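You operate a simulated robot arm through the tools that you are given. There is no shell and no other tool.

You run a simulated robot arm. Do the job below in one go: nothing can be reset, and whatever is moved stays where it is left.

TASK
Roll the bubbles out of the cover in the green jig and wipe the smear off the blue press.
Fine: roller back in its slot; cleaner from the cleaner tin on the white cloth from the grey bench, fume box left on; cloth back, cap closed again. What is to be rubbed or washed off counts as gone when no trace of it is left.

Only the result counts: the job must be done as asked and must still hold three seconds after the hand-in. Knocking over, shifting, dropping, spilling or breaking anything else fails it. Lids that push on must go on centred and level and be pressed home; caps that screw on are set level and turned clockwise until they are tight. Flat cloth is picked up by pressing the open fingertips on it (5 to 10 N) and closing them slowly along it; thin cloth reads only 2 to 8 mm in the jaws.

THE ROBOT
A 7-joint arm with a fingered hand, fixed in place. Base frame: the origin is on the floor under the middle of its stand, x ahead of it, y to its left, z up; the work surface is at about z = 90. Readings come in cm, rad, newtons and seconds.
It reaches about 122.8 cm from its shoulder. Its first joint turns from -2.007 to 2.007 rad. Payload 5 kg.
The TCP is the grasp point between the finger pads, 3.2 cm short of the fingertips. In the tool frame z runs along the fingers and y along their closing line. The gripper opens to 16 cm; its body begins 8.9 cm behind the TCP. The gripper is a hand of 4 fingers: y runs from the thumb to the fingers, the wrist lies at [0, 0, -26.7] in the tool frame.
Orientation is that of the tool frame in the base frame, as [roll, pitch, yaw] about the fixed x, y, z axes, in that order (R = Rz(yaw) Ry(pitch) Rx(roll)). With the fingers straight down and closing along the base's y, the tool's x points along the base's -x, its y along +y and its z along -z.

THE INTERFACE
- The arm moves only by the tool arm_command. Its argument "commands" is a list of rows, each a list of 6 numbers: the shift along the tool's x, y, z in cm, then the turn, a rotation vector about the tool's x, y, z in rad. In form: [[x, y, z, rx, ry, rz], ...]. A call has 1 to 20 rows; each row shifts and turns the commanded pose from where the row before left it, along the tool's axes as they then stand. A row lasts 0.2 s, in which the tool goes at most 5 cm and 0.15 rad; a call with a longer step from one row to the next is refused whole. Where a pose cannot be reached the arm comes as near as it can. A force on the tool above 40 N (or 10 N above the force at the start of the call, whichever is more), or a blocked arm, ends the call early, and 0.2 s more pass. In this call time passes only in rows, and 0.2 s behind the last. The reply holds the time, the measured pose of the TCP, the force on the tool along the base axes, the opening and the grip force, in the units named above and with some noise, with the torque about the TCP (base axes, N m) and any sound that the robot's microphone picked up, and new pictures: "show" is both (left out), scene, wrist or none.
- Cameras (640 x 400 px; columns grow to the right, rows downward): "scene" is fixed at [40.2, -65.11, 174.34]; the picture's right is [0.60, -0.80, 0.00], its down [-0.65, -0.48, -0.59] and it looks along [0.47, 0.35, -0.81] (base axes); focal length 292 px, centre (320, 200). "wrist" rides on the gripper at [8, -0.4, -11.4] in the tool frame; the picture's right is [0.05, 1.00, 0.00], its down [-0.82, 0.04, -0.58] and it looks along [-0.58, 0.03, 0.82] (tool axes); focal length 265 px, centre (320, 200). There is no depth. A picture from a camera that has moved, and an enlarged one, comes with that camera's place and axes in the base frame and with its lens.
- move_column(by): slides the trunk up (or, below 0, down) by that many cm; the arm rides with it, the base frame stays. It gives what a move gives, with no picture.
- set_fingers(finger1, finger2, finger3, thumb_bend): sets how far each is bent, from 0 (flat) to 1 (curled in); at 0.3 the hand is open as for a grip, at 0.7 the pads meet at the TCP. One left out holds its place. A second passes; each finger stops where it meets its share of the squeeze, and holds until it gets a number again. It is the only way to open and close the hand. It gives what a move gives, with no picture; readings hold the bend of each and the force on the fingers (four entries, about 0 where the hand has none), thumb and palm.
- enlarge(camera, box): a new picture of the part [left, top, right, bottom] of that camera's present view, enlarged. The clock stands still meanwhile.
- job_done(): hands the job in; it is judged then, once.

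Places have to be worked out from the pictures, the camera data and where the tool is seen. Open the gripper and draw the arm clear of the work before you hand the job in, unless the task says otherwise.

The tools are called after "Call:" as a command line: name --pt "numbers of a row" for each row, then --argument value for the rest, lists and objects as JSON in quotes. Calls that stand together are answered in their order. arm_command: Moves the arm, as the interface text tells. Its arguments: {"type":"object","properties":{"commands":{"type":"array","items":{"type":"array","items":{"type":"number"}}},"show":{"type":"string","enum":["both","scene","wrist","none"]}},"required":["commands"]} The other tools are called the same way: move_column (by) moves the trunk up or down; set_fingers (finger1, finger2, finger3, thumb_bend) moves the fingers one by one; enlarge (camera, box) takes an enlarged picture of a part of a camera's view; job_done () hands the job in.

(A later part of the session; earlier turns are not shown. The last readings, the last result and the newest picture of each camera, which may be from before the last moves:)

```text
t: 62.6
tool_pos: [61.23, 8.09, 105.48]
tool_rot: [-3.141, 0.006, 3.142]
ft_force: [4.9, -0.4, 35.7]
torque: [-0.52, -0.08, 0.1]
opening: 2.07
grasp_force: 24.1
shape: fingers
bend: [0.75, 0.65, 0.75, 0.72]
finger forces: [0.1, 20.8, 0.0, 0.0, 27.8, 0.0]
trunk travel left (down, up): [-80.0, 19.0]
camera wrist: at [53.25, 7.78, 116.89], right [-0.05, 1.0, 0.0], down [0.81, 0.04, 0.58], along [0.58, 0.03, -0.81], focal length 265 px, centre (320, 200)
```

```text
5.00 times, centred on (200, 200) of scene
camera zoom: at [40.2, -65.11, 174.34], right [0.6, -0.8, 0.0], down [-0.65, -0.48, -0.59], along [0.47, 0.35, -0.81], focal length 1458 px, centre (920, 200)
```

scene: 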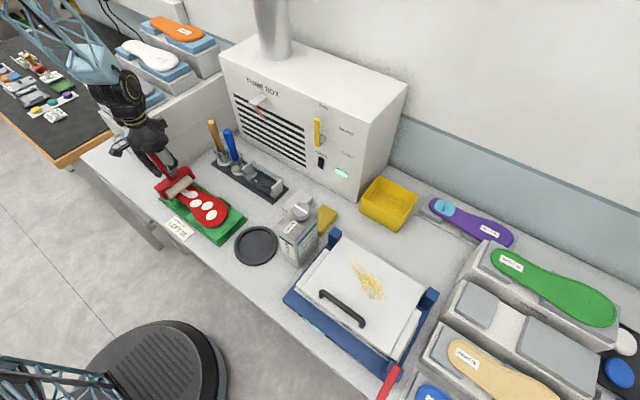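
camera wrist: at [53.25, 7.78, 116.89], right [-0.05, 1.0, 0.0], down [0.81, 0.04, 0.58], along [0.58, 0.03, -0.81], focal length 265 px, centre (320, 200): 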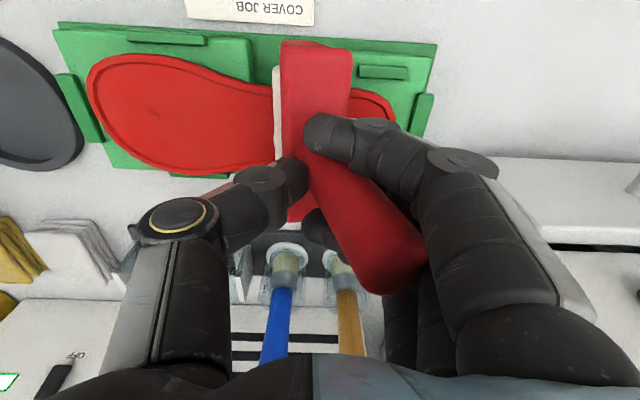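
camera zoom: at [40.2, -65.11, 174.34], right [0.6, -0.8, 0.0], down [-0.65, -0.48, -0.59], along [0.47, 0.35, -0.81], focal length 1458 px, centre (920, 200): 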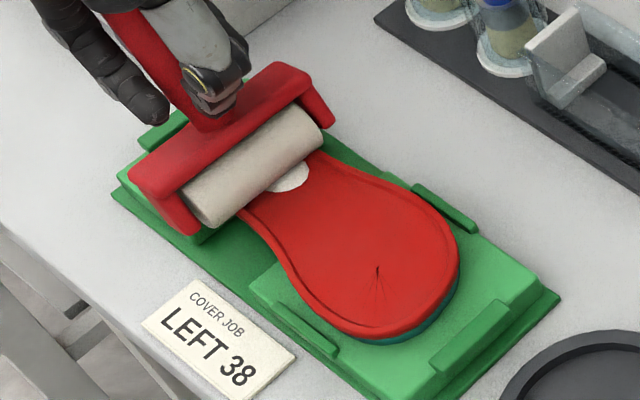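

Three bubbles are gone and only half of the last one shows behind the roller. I continue to y≈+10.5 to finish it, easing the load slightly.

Call:
arm_command --pt "0 0.4 -0.03 0 0 0" --pt "0 0.5 -0.02 0 0 0" --pt "0 0.5 0 0 0 0" --pt "0 0.5 0 0 0 0" --pt "0 0.5 0 0 0 0" --pt "0 0.5 0 0 0 0" --pt "0 0.5 0 0 0 0" --pt "0 0.4 0 0 0 0" --pt "0 0 0 0 0 0" --show "wrist"

Call:
enlarge --camera "scene" --box '[150, 160, 250, 240]'

```text
t: 64.6
tool_pos: [61.24, 12.0, 105.55]
tool_rot: [-3.139, 0.002, -3.141]
ft_force: [0.7, -0.3, 26.3]
torque: [-0.41, -0.02, 0.06]
opening: 2.07
grasp_force: 20.6
shape: fingers
bend: [0.75, 0.64, 0.75, 0.72]
finger forces: [0.0, 17.5, 0.0, 0.1, 22.6, 0.1]
trunk travel left (down, up): [-80.0, 19.0]
camera wrist: at [53.22, 11.6, 116.9], right [-0.05, 1.0, 0.0], down [0.81, 0.04, 0.58], along [0.58, 0.03, -0.81], focal length 265 px, centre (320, 200)
```

wrist: 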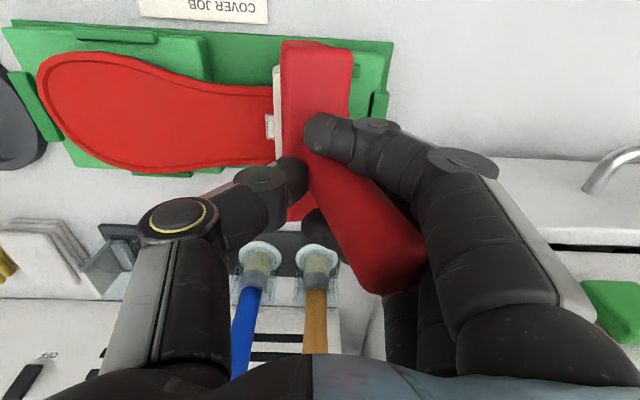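

```text
5.00 times, centred on (200, 200) of scene
camera zoom: at [40.2, -65.11, 174.34], right [0.6, -0.8, 0.0], down [-0.65, -0.48, -0.59], along [0.47, 0.35, -0.81], focal length 1458 px, centre (920, 200)
```

zoom: 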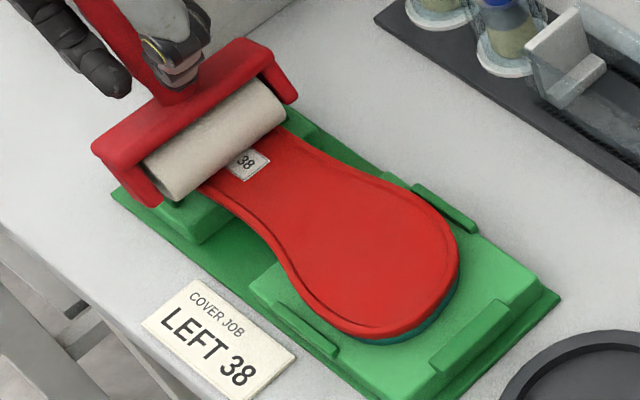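

All four bubbles are gone. I lift off gently and see the cover plainly before returning the roller.

Call:
arm_command --pt "0 0 -0.5 0 0 0" --pt "0 0 -1.5 0 0 0" --pt "0 0 -3 0 0 0" --pt "0 0 -3 0 0 0" --pt "0 0 0 0 0 0" --show "both"

Call:
enlarge --camera "scene" --box '[140, 140, 260, 240]'

```text
t: 65.8
tool_pos: [61.55, 11.72, 113.46]
tool_rot: [-3.141, 0.001, 3.141]
ft_force: [0.0, -0.3, -2.4]
torque: [0.0, 0.0, -0.02]
opening: 2.21
grasp_force: 9.3
shape: fingers
bend: [0.75, 0.63, 0.75, 0.69]
finger forces: [0.0, 9.6, 0.1, 0.0, 9.0, 0.0]
trunk travel left (down, up): [-80.0, 19.0]
camera wrist: at [53.58, 11.46, 124.91], right [-0.05, 1.0, 0.0], down [0.81, 0.04, 0.58], along [0.58, 0.03, -0.82], focal length 265 px, centre (320, 200)
```

scene: 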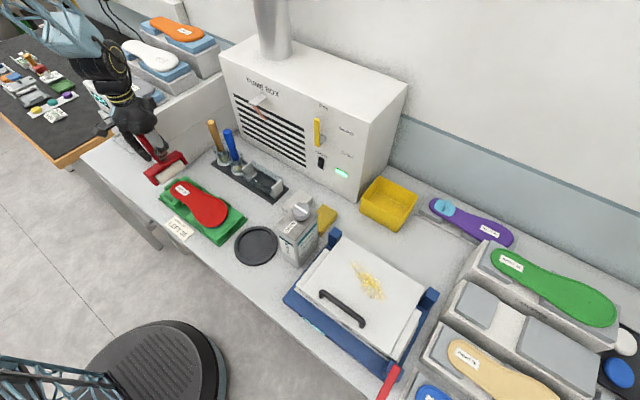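
wrist: 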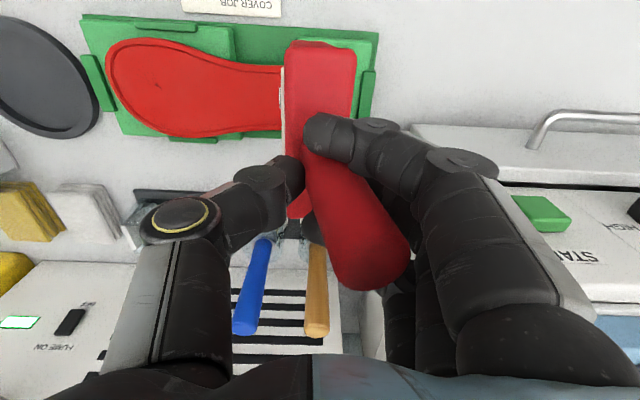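

```text
4.00 times, centred on (200, 190) of scene
camera zoom: at [40.2, -65.11, 174.34], right [0.6, -0.8, 0.0], down [-0.65, -0.48, -0.59], along [0.47, 0.35, -0.81], focal length 1167 px, centre (800, 240)
```

zoom: 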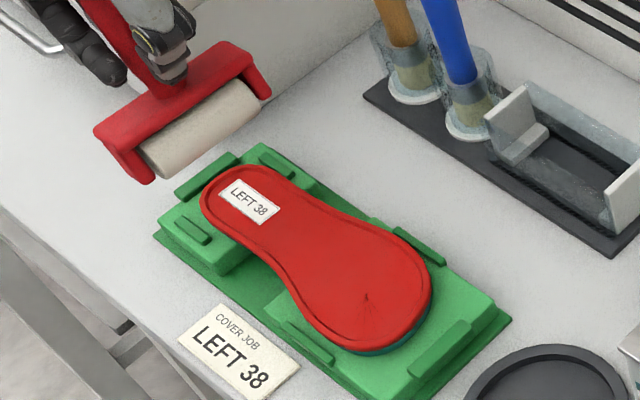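

The cover is clear of white bubbles, but I see faint lines at the toe. I enlarge both views to tell whether that is a leftover.

Call:
enlarge --camera "wrist" --box '[95, 30, 295, 155]'

Call:
enlarge --camera "scene" --box '[180, 190, 240, 230]'

```text
3.20 times, centred on (195, 92) of wrist
camera zoom: at [53.58, 11.46, 124.91], right [-0.05, 1.0, 0.0], down [0.81, 0.04, 0.58], along [0.58, 0.03, -0.82], focal length 849 px, centre (720, 544)
```

zoom: 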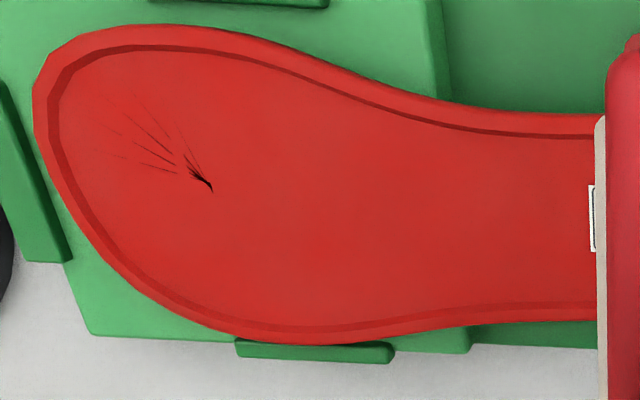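

```text
10.00 times, centred on (210, 210) of scene
camera zoom: at [40.2, -65.11, 174.34], right [0.6, -0.8, 0.0], down [-0.65, -0.48, -0.59], along [0.47, 0.35, -0.81], focal length 2917 px, centre (1420, 100)
```

zoom: 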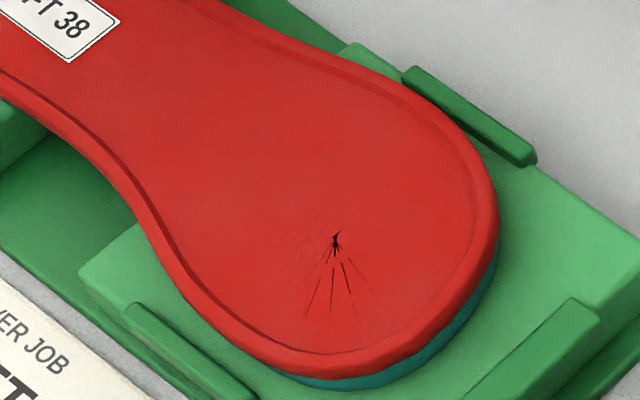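

The mark comes and goes with the arm's shadow (it was absent one frame ago), so it is a shading artefact; the bubbles are out. From the wrist view the handle leans about 0.22 rad in the grip toward the fingers, which I will correct before re-slotting. First I carry the roller back to y≈-8 and turn the hand.

Call:
arm_command --pt "0 -4.9 -0.3 0 0 0" --pt "0 -4.9 0 0 0 0" --pt "0 -4.9 0 0 0 0" --pt "0 -4.9 0 0 0 0" --pt "0 0 0 0 0 -0.1428" --pt "0 0 0 0 0 -0.1428" --pt "0 0 0 0 0 -0.1428" --pt "0 0 0 0 0 -0.1428" --pt "0 0 0 0 0 -0.1428" --pt "0 0 0 0 0 -0.1428" --pt "0 0 0 0 0 -0.1428" --pt "0 0 0 0 0 -0.1428" --pt "0 0 0 0 0 -0.1428" --pt "0 0 0 0 0 -0.1428" --pt "0 0 0 0 0 -0.1428" --pt "0 0 0 -0.11 0 0" --pt "0 0 0 -0.11 0 0" --pt "0 0 0 0 0 0" --show "both"

Call:
enlarge --camera "scene" --box '[160, 100, 300, 240]'

```text
t: 69.6
tool_pos: [61.36, -7.76, 113.8]
tool_rot: [2.924, -0.001, -1.571]
ft_force: [-0.2, -0.1, -2.8]
torque: [0.04, -0.01, -0.01]
opening: 2.21
grasp_force: 9.3
shape: fingers
bend: [0.75, 0.63, 0.75, 0.69]
finger forces: [0.0, 9.7, 0.0, 0.0, 9.8, 0.0]
trunk travel left (down, up): [-80.0, 19.0]
camera wrist: at [64.23, -15.73, 124.83], right [-0.98, -0.05, 0.22], down [0.08, 0.82, 0.57], along [-0.21, 0.58, -0.79], focal length 265 px, centre (320, 200)
```

scene: 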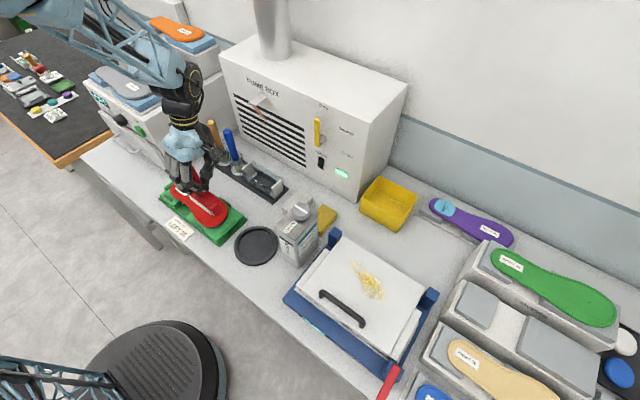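
wrist: 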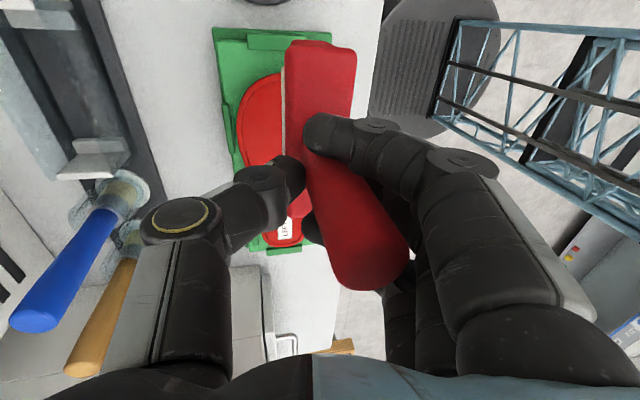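

```text
2.86 times, centred on (230, 170) of scene
camera zoom: at [40.2, -65.11, 174.34], right [0.6, -0.8, 0.0], down [-0.65, -0.48, -0.59], along [0.47, 0.35, -0.81], focal length 833 px, centre (577, 286)
```

zoom: 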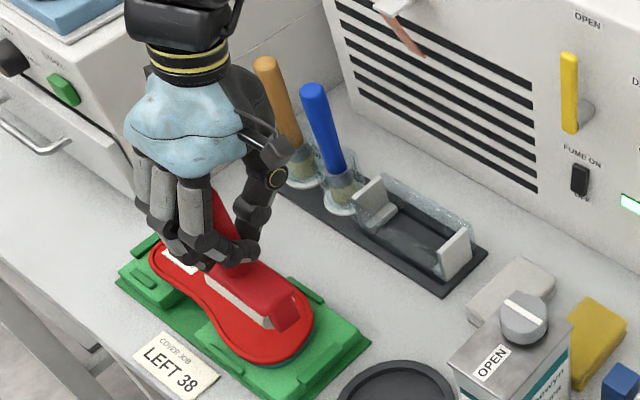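

The handle now stands upright (top x≈60.2, bar x≈60.5) with the axis about 1.0 cm on the -x side of the TCP. To seat it at x 82.0 I aim the TCP at (83.0, -8.0). I move above the slot at the same height.

Call:
arm_command --pt "0.05 -4.24 -0.94 0 0 0" --pt "0.05 -4.24 -0.94 0 0 0" --pt "0.05 -4.24 -0.94 0 0 0" --pt "0.05 -4.24 -0.94 0 0 0" --pt "0.05 -4.2 -0.93 0 0 0" --pt "0 0 0 0 0 0" --show "both"

Call:
enlarge --camera "scene" --box '[200, 80, 310, 210]'

Call:
enlarge --camera "wrist" --box '[240, 0, 400, 160]'

```text
t: 71.0
tool_pos: [82.66, -8.23, 113.95]
tool_rot: [2.926, 0.002, -1.571]
ft_force: [0.0, -0.4, -1.8]
torque: [-0.04, -0.05, -0.01]
opening: 2.21
grasp_force: 9.9
shape: fingers
bend: [0.75, 0.63, 0.75, 0.69]
finger forces: [0.1, 9.8, 0.0, 0.0, 9.6, 0.1]
trunk travel left (down, up): [-80.0, 19.0]
camera wrist: at [85.59, -16.26, 124.93], right [-0.98, -0.05, 0.21], down [0.08, 0.82, 0.57], along [-0.2, 0.58, -0.79], focal length 265 px, centre (320, 200)
```

scene: 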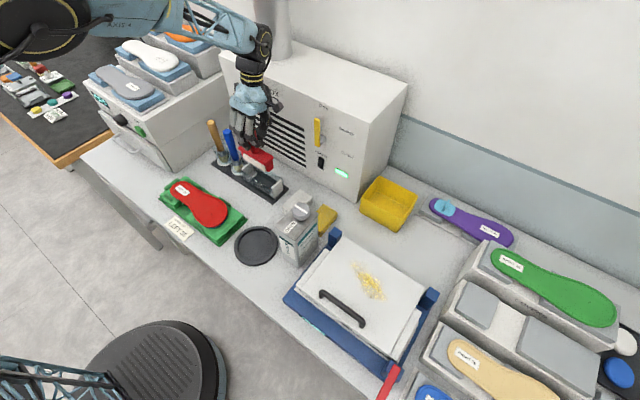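
wrist: 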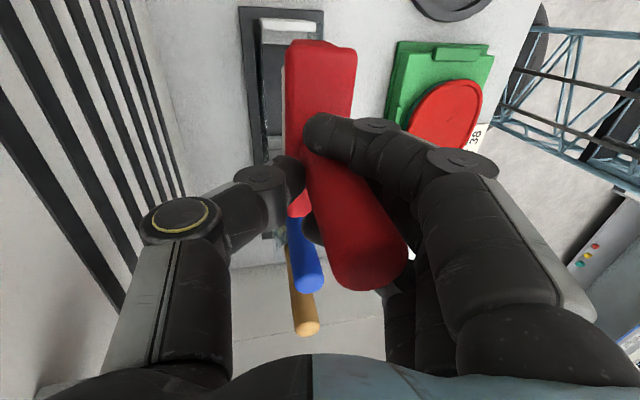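

```text
3.08 times, centred on (255, 145) of scene
camera zoom: at [40.2, -65.11, 174.34], right [0.6, -0.8, 0.0], down [-0.65, -0.48, -0.59], along [0.47, 0.35, -0.81], focal length 898 px, centre (520, 369)
```

zoom: 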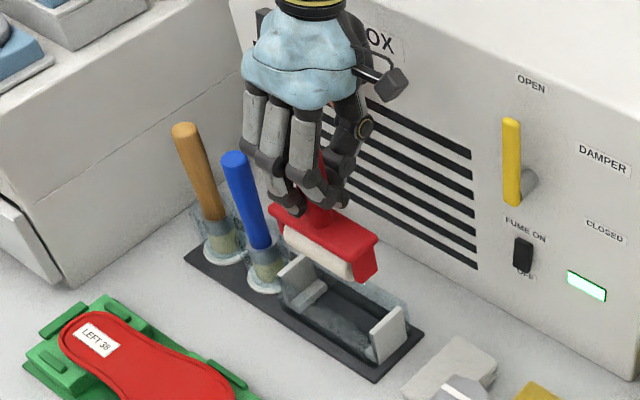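

```text
2.50 times, centred on (320, 80) of wrist
camera zoom: at [85.59, -16.26, 124.93], right [-0.98, -0.05, 0.21], down [0.08, 0.82, 0.57], along [-0.2, 0.58, -0.79], focal length 664 px, centre (320, 500)
```

zoom: 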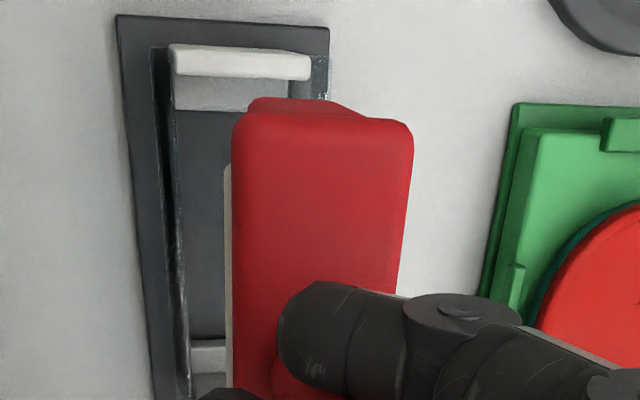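

The bar is over the slot (bar x≈82.0, end posts at y≈-15 and -1.4). I trim +0.2 in y, -0.1 in x, and come down to just above the posts for a check.

Call:
arm_command --pt "-0.2 -0.36 2.1 0 0 0" --pt "0 -0.463 2.1 0 0 0" --pt "0 -0.463 2.1 0 0 0" --pt "0 0 0 0 0 0" --show "wrist"

Call:
enlarge --camera "scene" --box '[215, 120, 305, 210]'

Call:
enlarge --camera "wrist" --box '[240, 0, 400, 160]'

```text
t: 72.0
tool_pos: [82.77, -8.03, 107.48]
tool_rot: [2.925, -0.001, -1.57]
ft_force: [-0.9, 0.0, -2.2]
torque: [0.02, -0.02, -0.01]
opening: 2.19
grasp_force: 9.7
shape: fingers
bend: [0.75, 0.63, 0.75, 0.69]
finger forces: [0.0, 9.6, 0.0, 0.1, 9.6, 0.0]
trunk travel left (down, up): [-80.0, 19.0]
camera wrist: at [85.78, -15.91, 118.44], right [-0.98, -0.05, 0.21], down [0.08, 0.82, 0.57], along [-0.2, 0.58, -0.79], focal length 265 px, centre (320, 200)
```

wrist: 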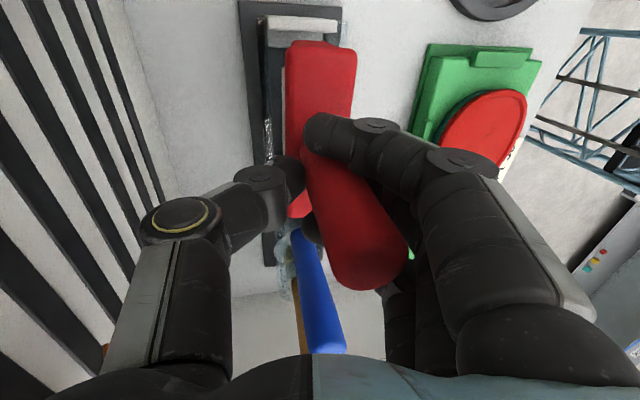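

```text
4.44 times, centred on (260, 165) of scene
camera zoom: at [40.2, -65.11, 174.34], right [0.6, -0.8, 0.0], down [-0.65, -0.48, -0.59], along [0.47, 0.35, -0.81], focal length 1296 px, centre (587, 356)
```

zoom: 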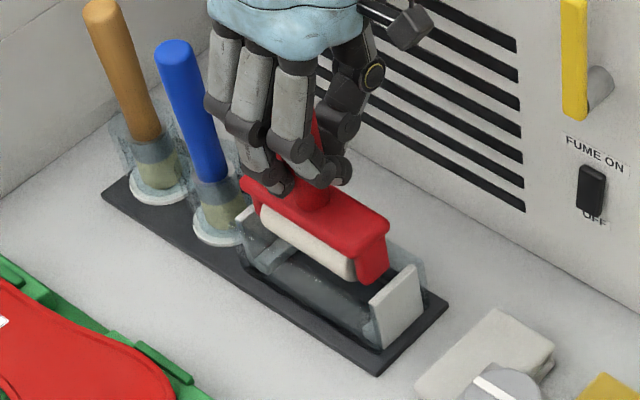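

```text
2.50 times, centred on (320, 80) of wrist
camera zoom: at [85.78, -15.91, 118.44], right [-0.98, -0.05, 0.21], down [0.08, 0.82, 0.57], along [-0.2, 0.58, -0.79], focal length 664 px, centre (320, 500)
```

zoom: 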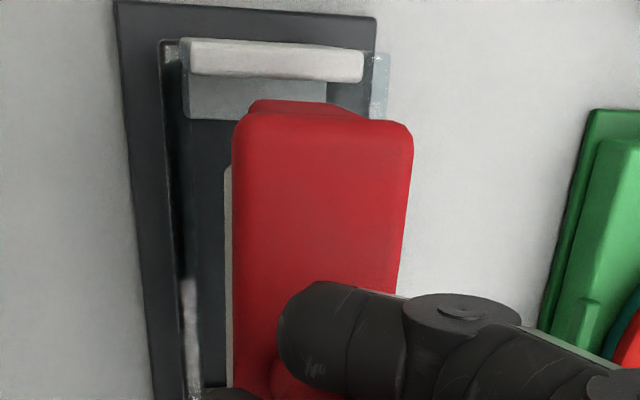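

Bar and slot are aligned within 2 mm; a small residual lean of 0.036 rad remains, which I take out. Then I lower in small steps into the slot.

Call:
arm_command --pt "0 0 0 -0.036 0 0" --pt "0 -0.176 0.678 0 0 0" --pt "0 -0.176 0.678 0 0 0" --pt "0 -0.176 0.678 0 0 0" --pt "0 -0.176 0.678 0 0 0" --pt "0 0 0 0 0 0" --show "wrist"

Call:
enlarge --camera "scene" --box '[215, 120, 305, 210]'

Call:
enlarge --camera "wrist" --box '[240, 0, 400, 160]'

```text
t: 73.4
tool_pos: [82.93, -7.99, 104.62]
tool_rot: [2.89, 0.0, -1.571]
ft_force: [1.4, 0.5, -2.0]
torque: [0.03, -0.1, 0.07]
opening: 2.19
grasp_force: 10.5
shape: fingers
bend: [0.75, 0.62, 0.75, 0.69]
finger forces: [0.1, 9.6, 0.0, 0.1, 11.1, 0.0]
trunk travel left (down, up): [-80.0, 19.0]
camera wrist: at [86.25, -15.84, 115.53], right [-0.97, -0.05, 0.25], down [0.1, 0.82, 0.57], along [-0.23, 0.58, -0.78], focal length 265 px, centre (320, 200)
```

wrist: 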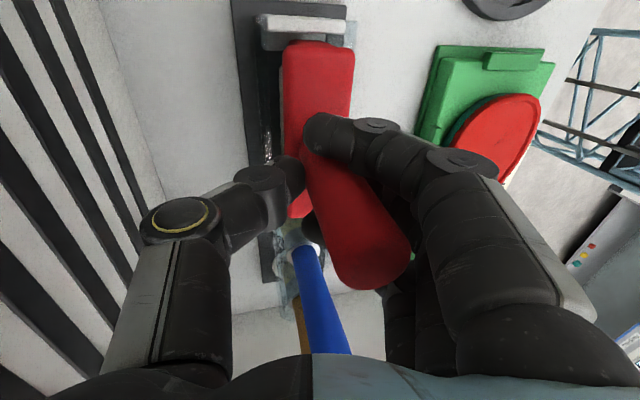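

```text
4.44 times, centred on (260, 165) of scene
camera zoom: at [40.2, -65.11, 174.34], right [0.6, -0.8, 0.0], down [-0.65, -0.48, -0.59], along [0.47, 0.35, -0.81], focal length 1296 px, centre (587, 356)
```

zoom: 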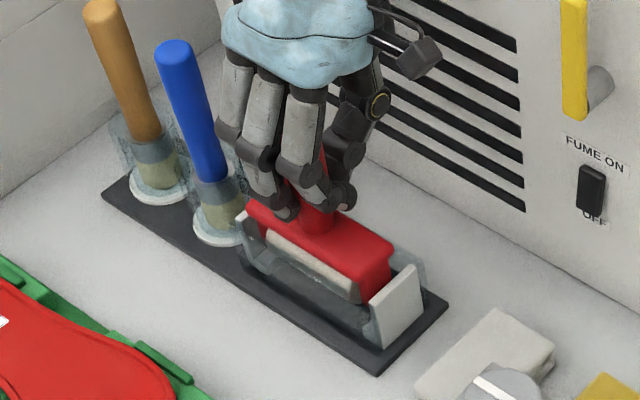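

```text
2.50 times, centred on (320, 80) of wrist
camera zoom: at [86.25, -15.84, 115.53], right [-0.97, -0.05, 0.25], down [0.1, 0.82, 0.57], along [-0.23, 0.58, -0.78], focal length 664 px, centre (320, 500)
```

zoom: 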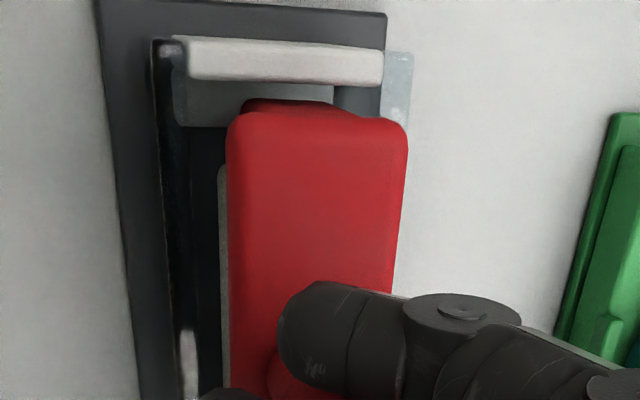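

Bar and post centres now agree at x≈82.2. I keep lowering in 0.5 cm steps, watching the force.

Call:
arm_command --pt "0 -0.125 0.484 0 0 0" --pt "0 -0.125 0.484 0 0 0" --pt "0 0 0 0 0 0" --show "none"

```text
t: 74.2
tool_pos: [82.97, -7.83, 103.66]
tool_rot: [2.889, -0.001, -1.57]
ft_force: [0.7, -0.2, -2.0]
torque: [0.02, -0.13, 0.08]
opening: 2.22
grasp_force: 10.6
shape: fingers
bend: [0.75, 0.62, 0.75, 0.69]
finger forces: [0.0, 9.6, 0.2, 0.0, 11.2, 0.0]
trunk travel left (down, up): [-80.0, 19.0]
```

Still free of hard contact. Two more small steps.

Call:
arm_command --pt "0 -0.1 0.387 0 0 0" --pt "0 -0.1 0.387 0 0 0" --pt "0 0 0 0 0 0" --show "wrist"

Call:
enlarge --camera "scene" --box '[215, 120, 305, 210]'

```text
t: 75.0
tool_pos: [82.9, -7.77, 102.69]
tool_rot: [2.888, -0.001, -1.572]
ft_force: [1.5, -0.5, -2.1]
torque: [-0.01, -0.16, 0.05]
opening: 2.18
grasp_force: 10.4
shape: fingers
bend: [0.75, 0.62, 0.75, 0.69]
finger forces: [0.1, 9.5, 0.0, 0.0, 12.5, 0.1]
trunk travel left (down, up): [-80.0, 19.0]
camera wrist: at [86.21, -15.77, 113.7], right [-0.97, -0.05, 0.25], down [0.1, 0.82, 0.57], along [-0.23, 0.58, -0.78], focal length 265 px, centre (320, 200)
```

wrist: 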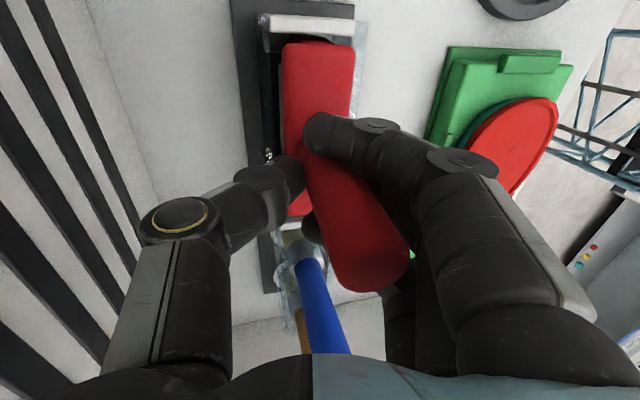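

```text
4.44 times, centred on (260, 165) of scene
camera zoom: at [40.2, -65.11, 174.34], right [0.6, -0.8, 0.0], down [-0.65, -0.48, -0.59], along [0.47, 0.35, -0.81], focal length 1296 px, centre (587, 356)
```

zoom: 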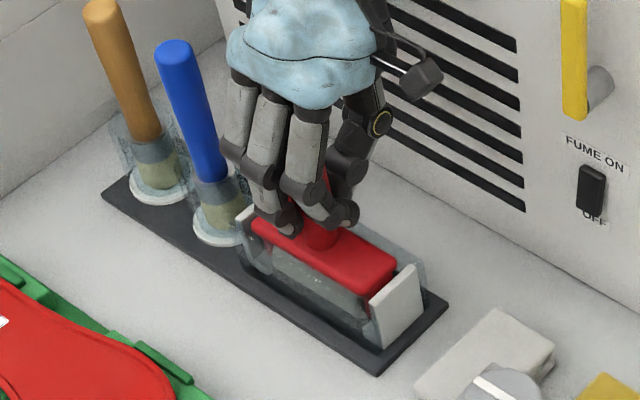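

Nearly seated. I lower further in 0.2 cm steps until the load comes off.

Call:
arm_command --pt "0.1 -0.05 0.194 0 0 0" --pt "0 -0.05 0.194 0 0 0" --pt "0 0 0 0 0 0" --show "none"

```text
t: 75.8
tool_pos: [82.99, -7.9, 102.45]
tool_rot: [2.887, -0.002, -1.571]
ft_force: [1.5, -1.1, -0.2]
torque: [0.0, -0.15, 0.07]
opening: 2.21
grasp_force: 10.5
shape: fingers
bend: [0.75, 0.62, 0.75, 0.69]
finger forces: [0.0, 9.6, 0.0, 0.1, 12.2, 0.0]
trunk travel left (down, up): [-80.0, 19.0]
```

The weight is coming off (force -0.2). One more tiny step, then check.

Call:
arm_command --pt "0 -0.04 0.15 0 0 0" --pt "0 0 0 0 0 0" --show "wrist"

Call:
enlarge --camera "scene" --box '[200, 110, 300, 210]'

```text
t: 76.4
tool_pos: [82.93, -7.9, 102.37]
tool_rot: [2.89, 0.0, -1.569]
ft_force: [1.9, -0.9, 6.3]
torque: [-0.05, -0.12, 0.05]
opening: 2.19
grasp_force: 11.8
shape: fingers
bend: [0.75, 0.62, 0.75, 0.69]
finger forces: [0.1, 10.9, 0.0, 0.0, 13.4, 0.0]
trunk travel left (down, up): [-80.0, 19.0]
camera wrist: at [86.22, -15.83, 113.3], right [-0.97, -0.05, 0.25], down [0.1, 0.82, 0.57], along [-0.23, 0.58, -0.78], focal length 265 px, centre (320, 200)
```

wrist: 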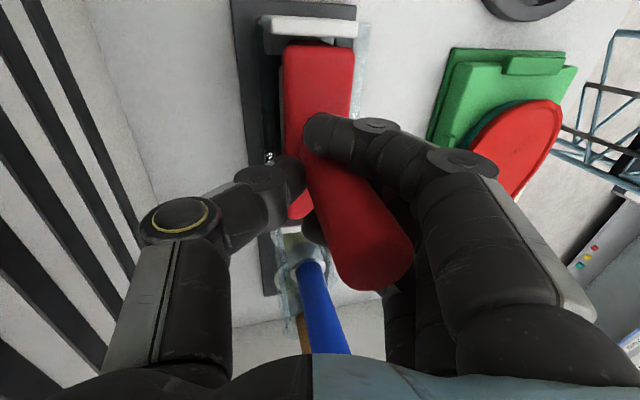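

```text
4.00 times, centred on (250, 160) of scene
camera zoom: at [40.2, -65.11, 174.34], right [0.6, -0.8, 0.0], down [-0.65, -0.48, -0.59], along [0.47, 0.35, -0.81], focal length 1167 px, centre (600, 360)
```

zoom: 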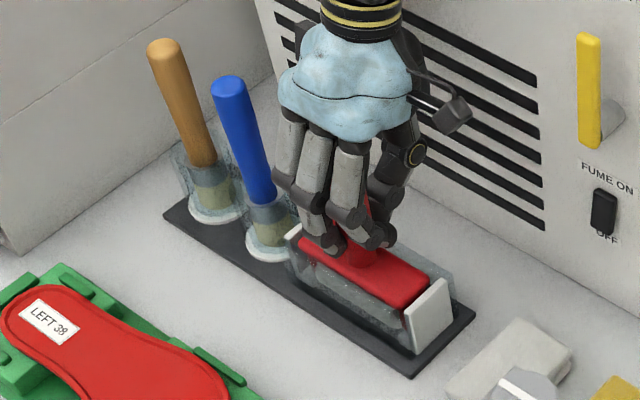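

The roller sits as it did at the start. I relax the grip in two stages so the handle is not pushed over.

Call:
set_fingers --finger1 0.63 --finger2 0.63 --finger3 0.63 --thumb_bend 0.69

Call:
set_fingers --finger1 0.5 --finger2 0.5 --finger3 0.5 --thumb_bend 0.5

Call:
enlarge --camera "wrist" --box '[0, 0, 640, 400]'

Call:
enlarge --camera "scene" --box '[200, 110, 300, 210]'

```text
t: 77.4
tool_pos: [82.88, -7.88, 102.33]
tool_rot: [2.89, -0.001, -1.569]
ft_force: [4.5, 0.4, 6.4]
torque: [0.03, -0.12, 0.04]
opening: 3.76
grasp_force: 5.9
shape: fingers
bend: [0.63, 0.6, 0.63, 0.69]
finger forces: [0.1, 3.3, 0.0, 0.0, 8.0, 0.0]
trunk travel left (down, up): [-80.0, 19.0]
```

```text
t: 78.4
tool_pos: [82.86, -7.76, 102.28]
tool_rot: [2.887, -0.004, -1.571]
ft_force: [0.6, 0.5, -0.3]
torque: [-0.01, -0.01, -0.03]
opening: 9.01
grasp_force: 0.0
shape: fingers
bend: [0.5, 0.5, 0.5, 0.5]
finger forces: [0.1, 0.0, 0.0, 0.0, 0.0, 0.0]
trunk travel left (down, up): [-80.0, 19.0]
```

```text
1.00 times, centred on (320, 200) of wrist (not enlarged: the box is as wide or as high as the picture)
camera zoom: at [86.22, -15.81, 113.23], right [-0.97, -0.05, 0.25], down [0.1, 0.82, 0.57], along [-0.23, 0.58, -0.78], focal length 265 px, centre (320, 200)
```

zoom: 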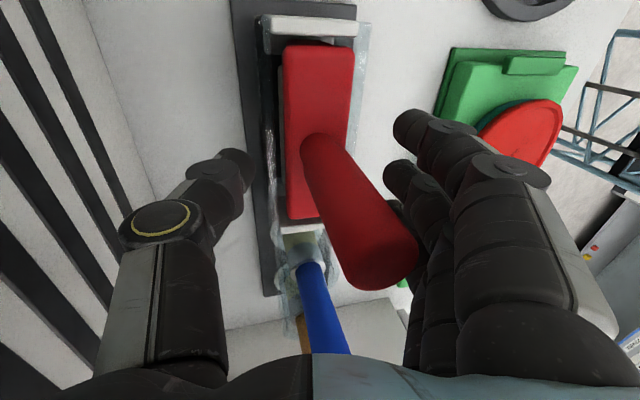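

```text
4.00 times, centred on (250, 160) of scene
camera zoom: at [40.2, -65.11, 174.34], right [0.6, -0.8, 0.0], down [-0.65, -0.48, -0.59], along [0.47, 0.35, -0.81], focal length 1167 px, centre (600, 360)
```

zoom: 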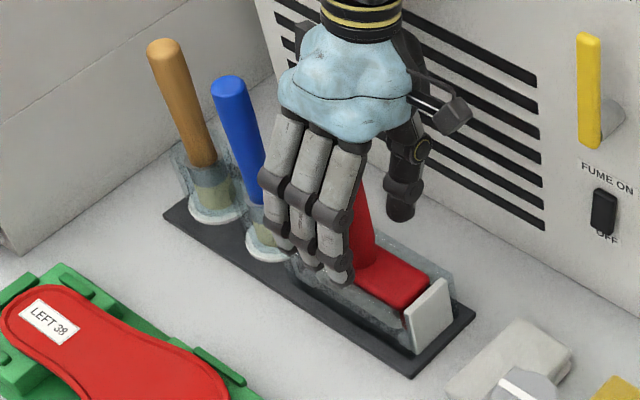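

All fingers are free and the roller stands in its slot. I withdraw straight up and check.

Call:
arm_command --pt "0 0.25 -0.968 0 0 0" --pt "0 0.5 -1.936 0 0 0" --pt "0 0.627 -2.42 0 0 0" --pt "0 0.627 -2.42 0 0 0" --pt "0 0.753 -2.9 0 0 0" --pt "0 0.753 -2.9 0 0 0" --pt "0 0 0 0 0 0" --show "both"

Call:
enlarge --camera "scene" --box '[200, 110, 300, 210]'

```text
t: 80.0
tool_pos: [82.95, -8.09, 116.2]
tool_rot: [2.887, 0.0, -1.571]
ft_force: [0.6, 0.0, -0.3]
torque: [-0.03, -0.02, 0.0]
opening: 9.08
grasp_force: 0.1
shape: fingers
bend: [0.5, 0.5, 0.5, 0.5]
finger forces: [0.0, 0.0, 0.0, 0.0, 0.1, 0.0]
trunk travel left (down, up): [-80.0, 19.0]
camera wrist: at [86.24, -15.97, 127.09], right [-0.97, -0.05, 0.25], down [0.1, 0.82, 0.57], along [-0.23, 0.58, -0.78], focal length 265 px, centre (320, 200)
```

scene: 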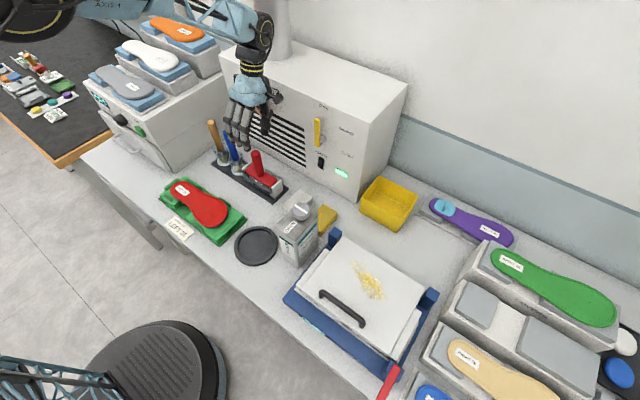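
wrist: 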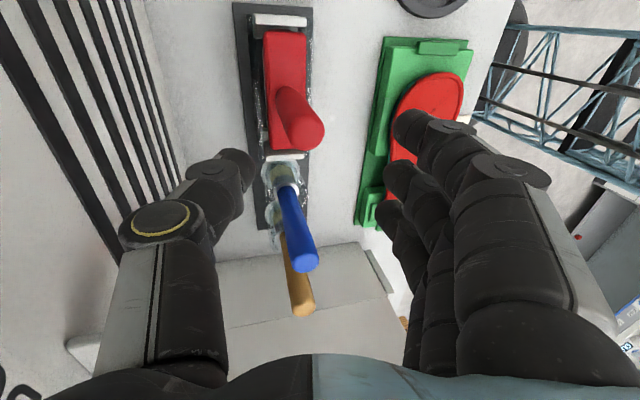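

```text
4.00 times, centred on (250, 160) of scene
camera zoom: at [40.2, -65.11, 174.34], right [0.6, -0.8, 0.0], down [-0.65, -0.48, -0.59], along [0.47, 0.35, -0.81], focal length 1167 px, centre (600, 360)
```

zoom: 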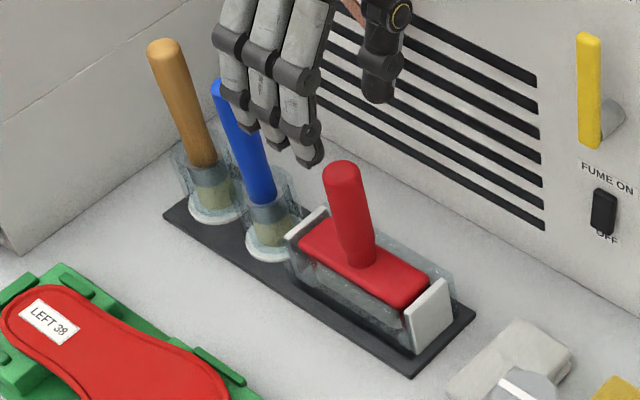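

The roller is back in its slot exactly as at the start. Now I straighten the hand, turn it back and move up and over toward the cleaner tin (about (71,-36), cap top near z 110) for a close look.

Call:
arm_command --pt "0 0.9 -3.5 0.127 0 0" --pt "0 0.5 -4 0.126 0 0" --pt "0 4 -3 0 0 0" --pt "0 4 -2 0 0 0" --pt "0 4 0 0 0 0.1428" --pt "0 0 0 0 0 0.1428" --pt "0 0 0 0 0 0.1428" --pt "0 0 0 0 0 0.1428" --pt "0 0 0 0 0 0.1428" --pt "0 0 0 0 0 0.1428" --pt "0 0 0 0 0 0.1428" --pt "0 0 0 0 0 0.1428" --pt "0 0 0 0 0 0.1428" --pt "0 0 0 0 0 0.1428" --pt "0 0 0 0 0 0.1428" --pt "0 0 0 0 0 0" --show "none"

```text
t: 83.4
tool_pos: [70.92, -7.99, 128.74]
tool_rot: [-3.14, 0.0, 3.141]
ft_force: [0.5, -0.4, 0.2]
torque: [0.0, -0.02, -0.01]
opening: 9.07
grasp_force: 0.1
shape: fingers
bend: [0.5, 0.5, 0.5, 0.5]
finger forces: [0.0, 0.0, 0.1, 0.1, 0.0, 0.1]
trunk travel left (down, up): [-80.0, 19.0]
```

The hand is upright again at (70.9,-8,128.7). I move to about (60,-34,130) to look at the tin from above.

Call:
arm_command --pt "2 -4.4 -0.3 0 0 0" --pt "2 -4.4 -0.3 0 0 0" --pt "2 -4.4 -0.3 0 0 0" --pt "2 -4.4 -0.3 0 0 0" --pt "2 -4.4 0 0 0 0" --pt "1 -4.0 0 0 0 0" --pt "0 0 0 0 0 0" --show "both"

Call:
enlarge --camera "wrist" --box '[200, 80, 440, 320]'

```text
t: 85.0
tool_pos: [60.16, -34.12, 130.2]
tool_rot: [-3.139, -0.001, -3.141]
ft_force: [-0.8, 0.5, -0.5]
torque: [-0.03, 0.02, 0.04]
opening: 9.06
grasp_force: 0.0
shape: fingers
bend: [0.5, 0.5, 0.5, 0.5]
finger forces: [0.1, 0.0, 0.0, 0.0, 0.0, 0.0]
trunk travel left (down, up): [-80.0, 19.0]
camera wrist: at [52.23, -34.37, 141.63], right [-0.05, 1.0, 0.0], down [0.81, 0.04, 0.58], along [0.58, 0.03, -0.82], focal length 265 px, centre (320, 200)
```

scene: 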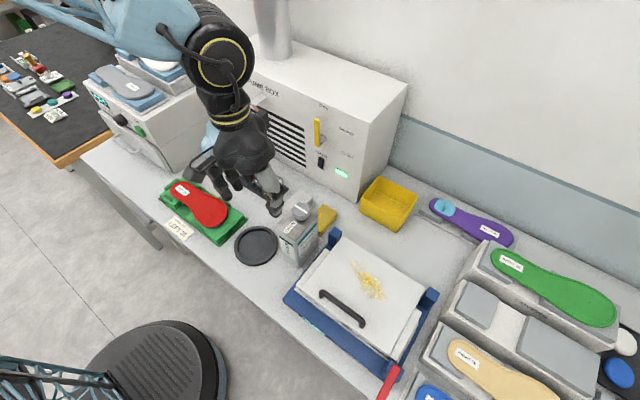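
wrist: 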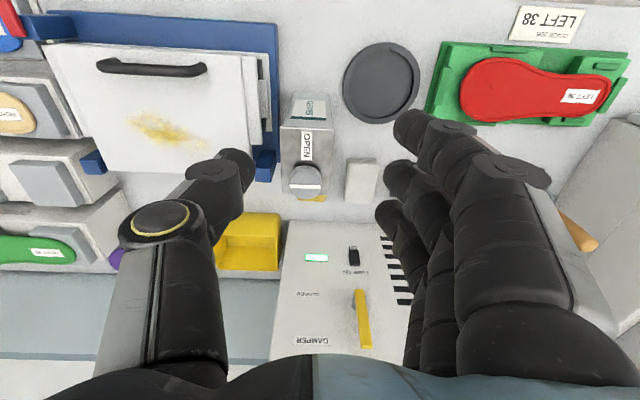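

```text
1.67 times, centred on (320, 200) of wrist
camera zoom: at [52.23, -34.37, 141.63], right [-0.05, 1.0, 0.0], down [0.81, 0.04, 0.58], along [0.58, 0.03, -0.82], focal length 442 px, centre (320, 200)
```

zoom: 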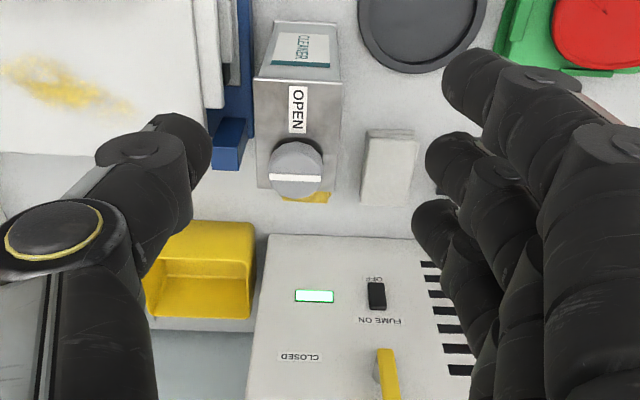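

The cap top is at about (72.0,-35.3,109.4), roughly 4.5 cm across; the white cloth pad is near (81.5,-23.8). I come closer to read the tin top.

Call:
arm_command --pt "-1.4 -0.3 2.7 0 0 0" --pt "-1.4 -0.3 2.7 0 0 0" --pt "-1.2 0 2.6 0 0 0" --pt "0 0 0 0 0 0" --show "wrist"

Call:
enlarge --camera "wrist" --box '[250, 100, 390, 240]'

Call:
enlarge --camera "scene" --box '[265, 185, 345, 265]'

```text
t: 86.0
tool_pos: [64.02, -34.75, 122.1]
tool_rot: [-3.14, 0.0, 3.141]
ft_force: [-0.8, 0.8, 0.0]
torque: [0.01, 0.01, 0.03]
opening: 9.05
grasp_force: 0.0
shape: fingers
bend: [0.5, 0.5, 0.5, 0.5]
finger forces: [0.0, 0.0, 0.1, 0.0, 0.1, 0.1]
trunk travel left (down, up): [-80.0, 19.0]
camera wrist: at [56.02, -35.0, 133.51], right [-0.05, 1.0, 0.0], down [0.81, 0.04, 0.58], along [0.58, 0.03, -0.82], focal length 265 px, centre (320, 200)
```

wrist: 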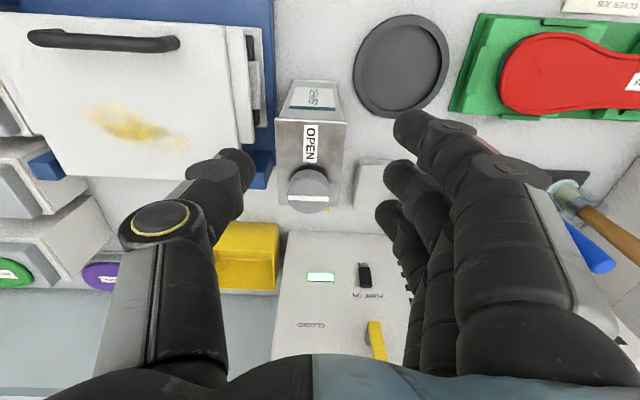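

```text
2.86 times, centred on (320, 170) of wrist
camera zoom: at [56.02, -35.0, 133.51], right [-0.05, 1.0, 0.0], down [0.81, 0.04, 0.58], along [0.58, 0.03, -0.82], focal length 758 px, centre (320, 286)
```

zoom: 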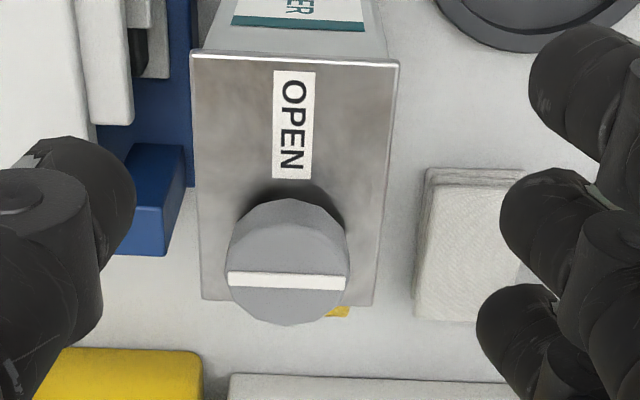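

```text
5.00 times, centred on (305, 225) of scene
camera zoom: at [40.2, -65.11, 174.34], right [0.6, -0.8, 0.0], down [-0.65, -0.48, -0.59], along [0.47, 0.35, -0.81], focal length 1458 px, centre (395, 75)
```

zoom: 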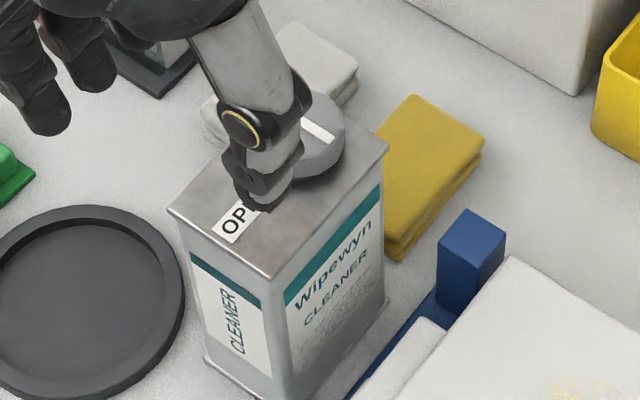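

The tin spans x 65–75.5, y -39..-31.8, top z≈108; the cap (4.4 cm wide, top z≈110.5) is centred at (72.0,-35.4) with its stripe across, and OPEN printed beside it. I move the open hand over the cap at z≈116 and check the alignment.

Call:
arm_command --pt "-2.7 -0.22 2 0 0 0" --pt "-2.7 -0.22 2 0 0 0" --pt "-2.6 -0.21 2 0 0 0" --pt "0 0 0 0 0 0" --show "both"

Call:
enlarge --camera "scene" --box '[245, 150, 345, 270]'

```text
t: 87.0
tool_pos: [71.76, -35.2, 116.17]
tool_rot: [-3.14, -0.001, -3.141]
ft_force: [-0.2, 0.2, 0.1]
torque: [0.0, -0.02, -0.03]
opening: 9.08
grasp_force: 0.0
shape: fingers
bend: [0.5, 0.5, 0.5, 0.5]
finger forces: [0.1, 0.0, 0.1, 0.0, 0.2, 0.1]
trunk travel left (down, up): [-80.0, 19.0]
camera wrist: at [63.82, -35.57, 127.45], right [-0.05, 1.0, 0.0], down [0.81, 0.04, 0.58], along [0.58, 0.03, -0.82], focal length 265 px, centre (320, 200)
```

scene: 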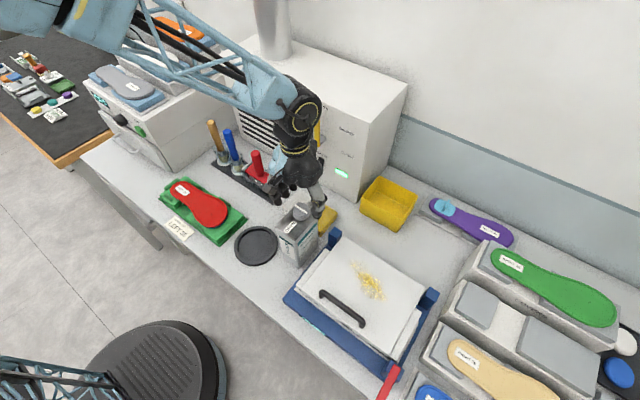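
wrist: 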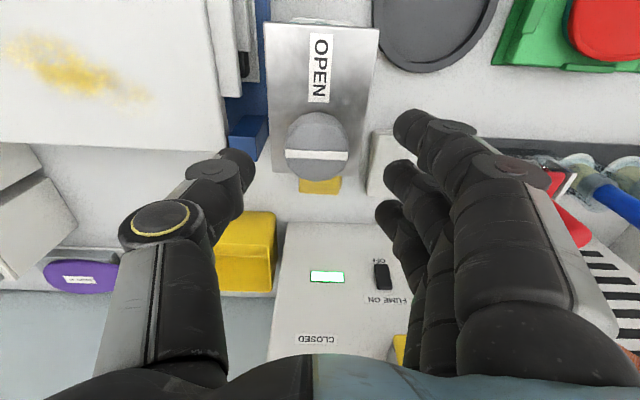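

```text
3.33 times, centred on (295, 210) of scene
camera zoom: at [40.2, -65.11, 174.34], right [0.6, -0.8, 0.0], down [-0.65, -0.48, -0.59], along [0.47, 0.35, -0.81], focal length 972 px, centre (403, 167)
```

zoom: 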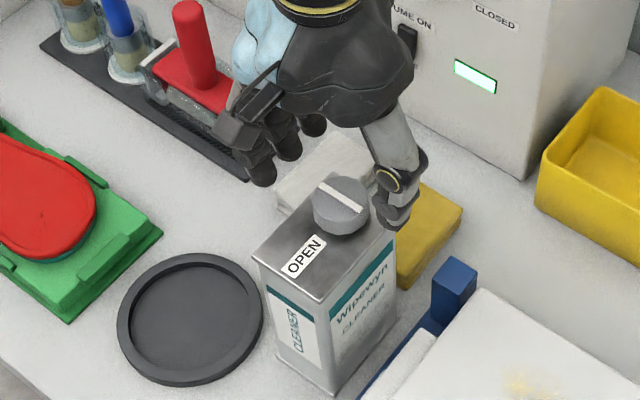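

The cap projects to (71.97,-35.42), well centred. I trim 0.2 cm and lower beside the cap, watching for contact with the tin top.

Call:
arm_command --pt "-0.2 -0.2 1.5 0 0 0" --pt "0 0 1.5 0 0 0" --pt "0 0 0.7 0 0 0" --pt "0 0 0 0 0 0" --show "wrist"

Call:
enlarge --camera "scene" --box '[265, 165, 345, 265]'

```text
t: 88.0
tool_pos: [72.22, -35.28, 112.11]
tool_rot: [-3.141, 0.001, 3.141]
ft_force: [0.4, -0.5, 0.1]
torque: [-0.02, -0.01, -0.03]
opening: 9.1
grasp_force: 0.1
shape: fingers
bend: [0.5, 0.5, 0.5, 0.5]
finger forces: [0.1, 0.0, 0.0, 0.1, 0.1, 0.0]
trunk travel left (down, up): [-80.0, 19.0]
camera wrist: at [64.2, -35.61, 123.66], right [-0.05, 1.0, 0.0], down [0.81, 0.04, 0.58], along [0.58, 0.03, -0.82], focal length 265 px, centre (320, 200)
```

wrist: 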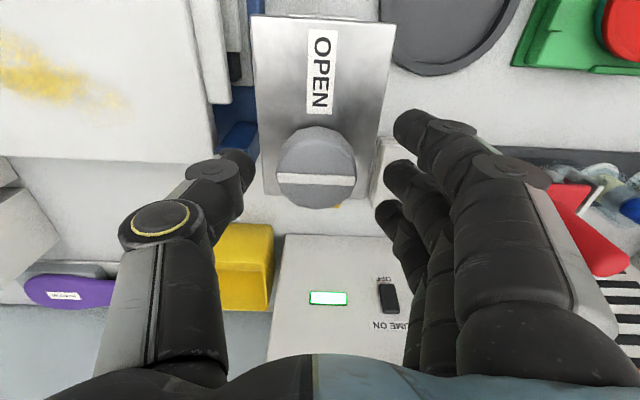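

```text
4.00 times, centred on (305, 215) of scene
camera zoom: at [40.2, -65.11, 174.34], right [0.6, -0.8, 0.0], down [-0.65, -0.48, -0.59], along [0.47, 0.35, -0.81], focal length 1167 px, centre (380, 140)
```

zoom: 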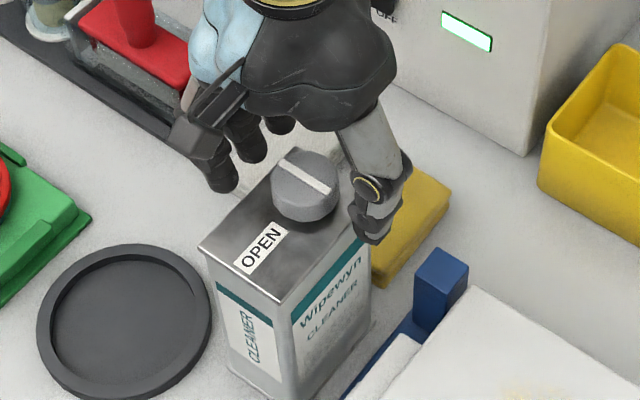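

Tips are at about z 108.9, alongside the 2.5 cm-high cap. I close gradually, keeping both sides even.

Call:
set_fingers --finger1 0.57 --finger2 0.57 --finger3 0.57 --thumb_bend 0.57

Call:
enlarge --camera "wrist" --box '[160, 50, 480, 250]'

Call:
enlarge --camera "scene" --box '[275, 175, 335, 250]'

```text
t: 89.0
tool_pos: [72.17, -35.23, 112.29]
tool_rot: [-3.141, -0.001, -3.141]
ft_force: [0.1, -0.6, 0.6]
torque: [-0.06, 0.02, -0.02]
opening: 6.97
grasp_force: 0.9
shape: fingers
bend: [0.56, 0.56, 0.56, 0.56]
finger forces: [0.0, 0.1, 0.1, 0.0, 0.5, 0.0]
trunk travel left (down, up): [-80.0, 19.0]
```

```text
2.00 times, centred on (320, 150) of wrist
camera zoom: at [64.2, -35.62, 123.67], right [-0.05, 1.0, 0.0], down [0.82, 0.04, 0.58], along [0.58, 0.03, -0.82], focal length 531 px, centre (320, 300)
```

zoom: 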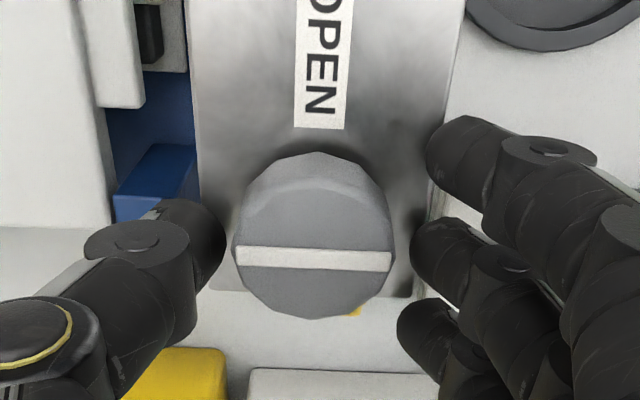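

```text
5.33 times, centred on (305, 212) of scene
camera zoom: at [40.2, -65.11, 174.34], right [0.6, -0.8, 0.0], down [-0.65, -0.48, -0.59], along [0.47, 0.35, -0.81], focal length 1556 px, centre (400, 133)
```

zoom: 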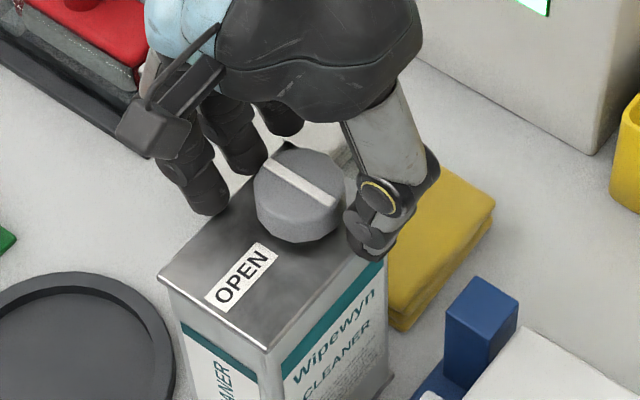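

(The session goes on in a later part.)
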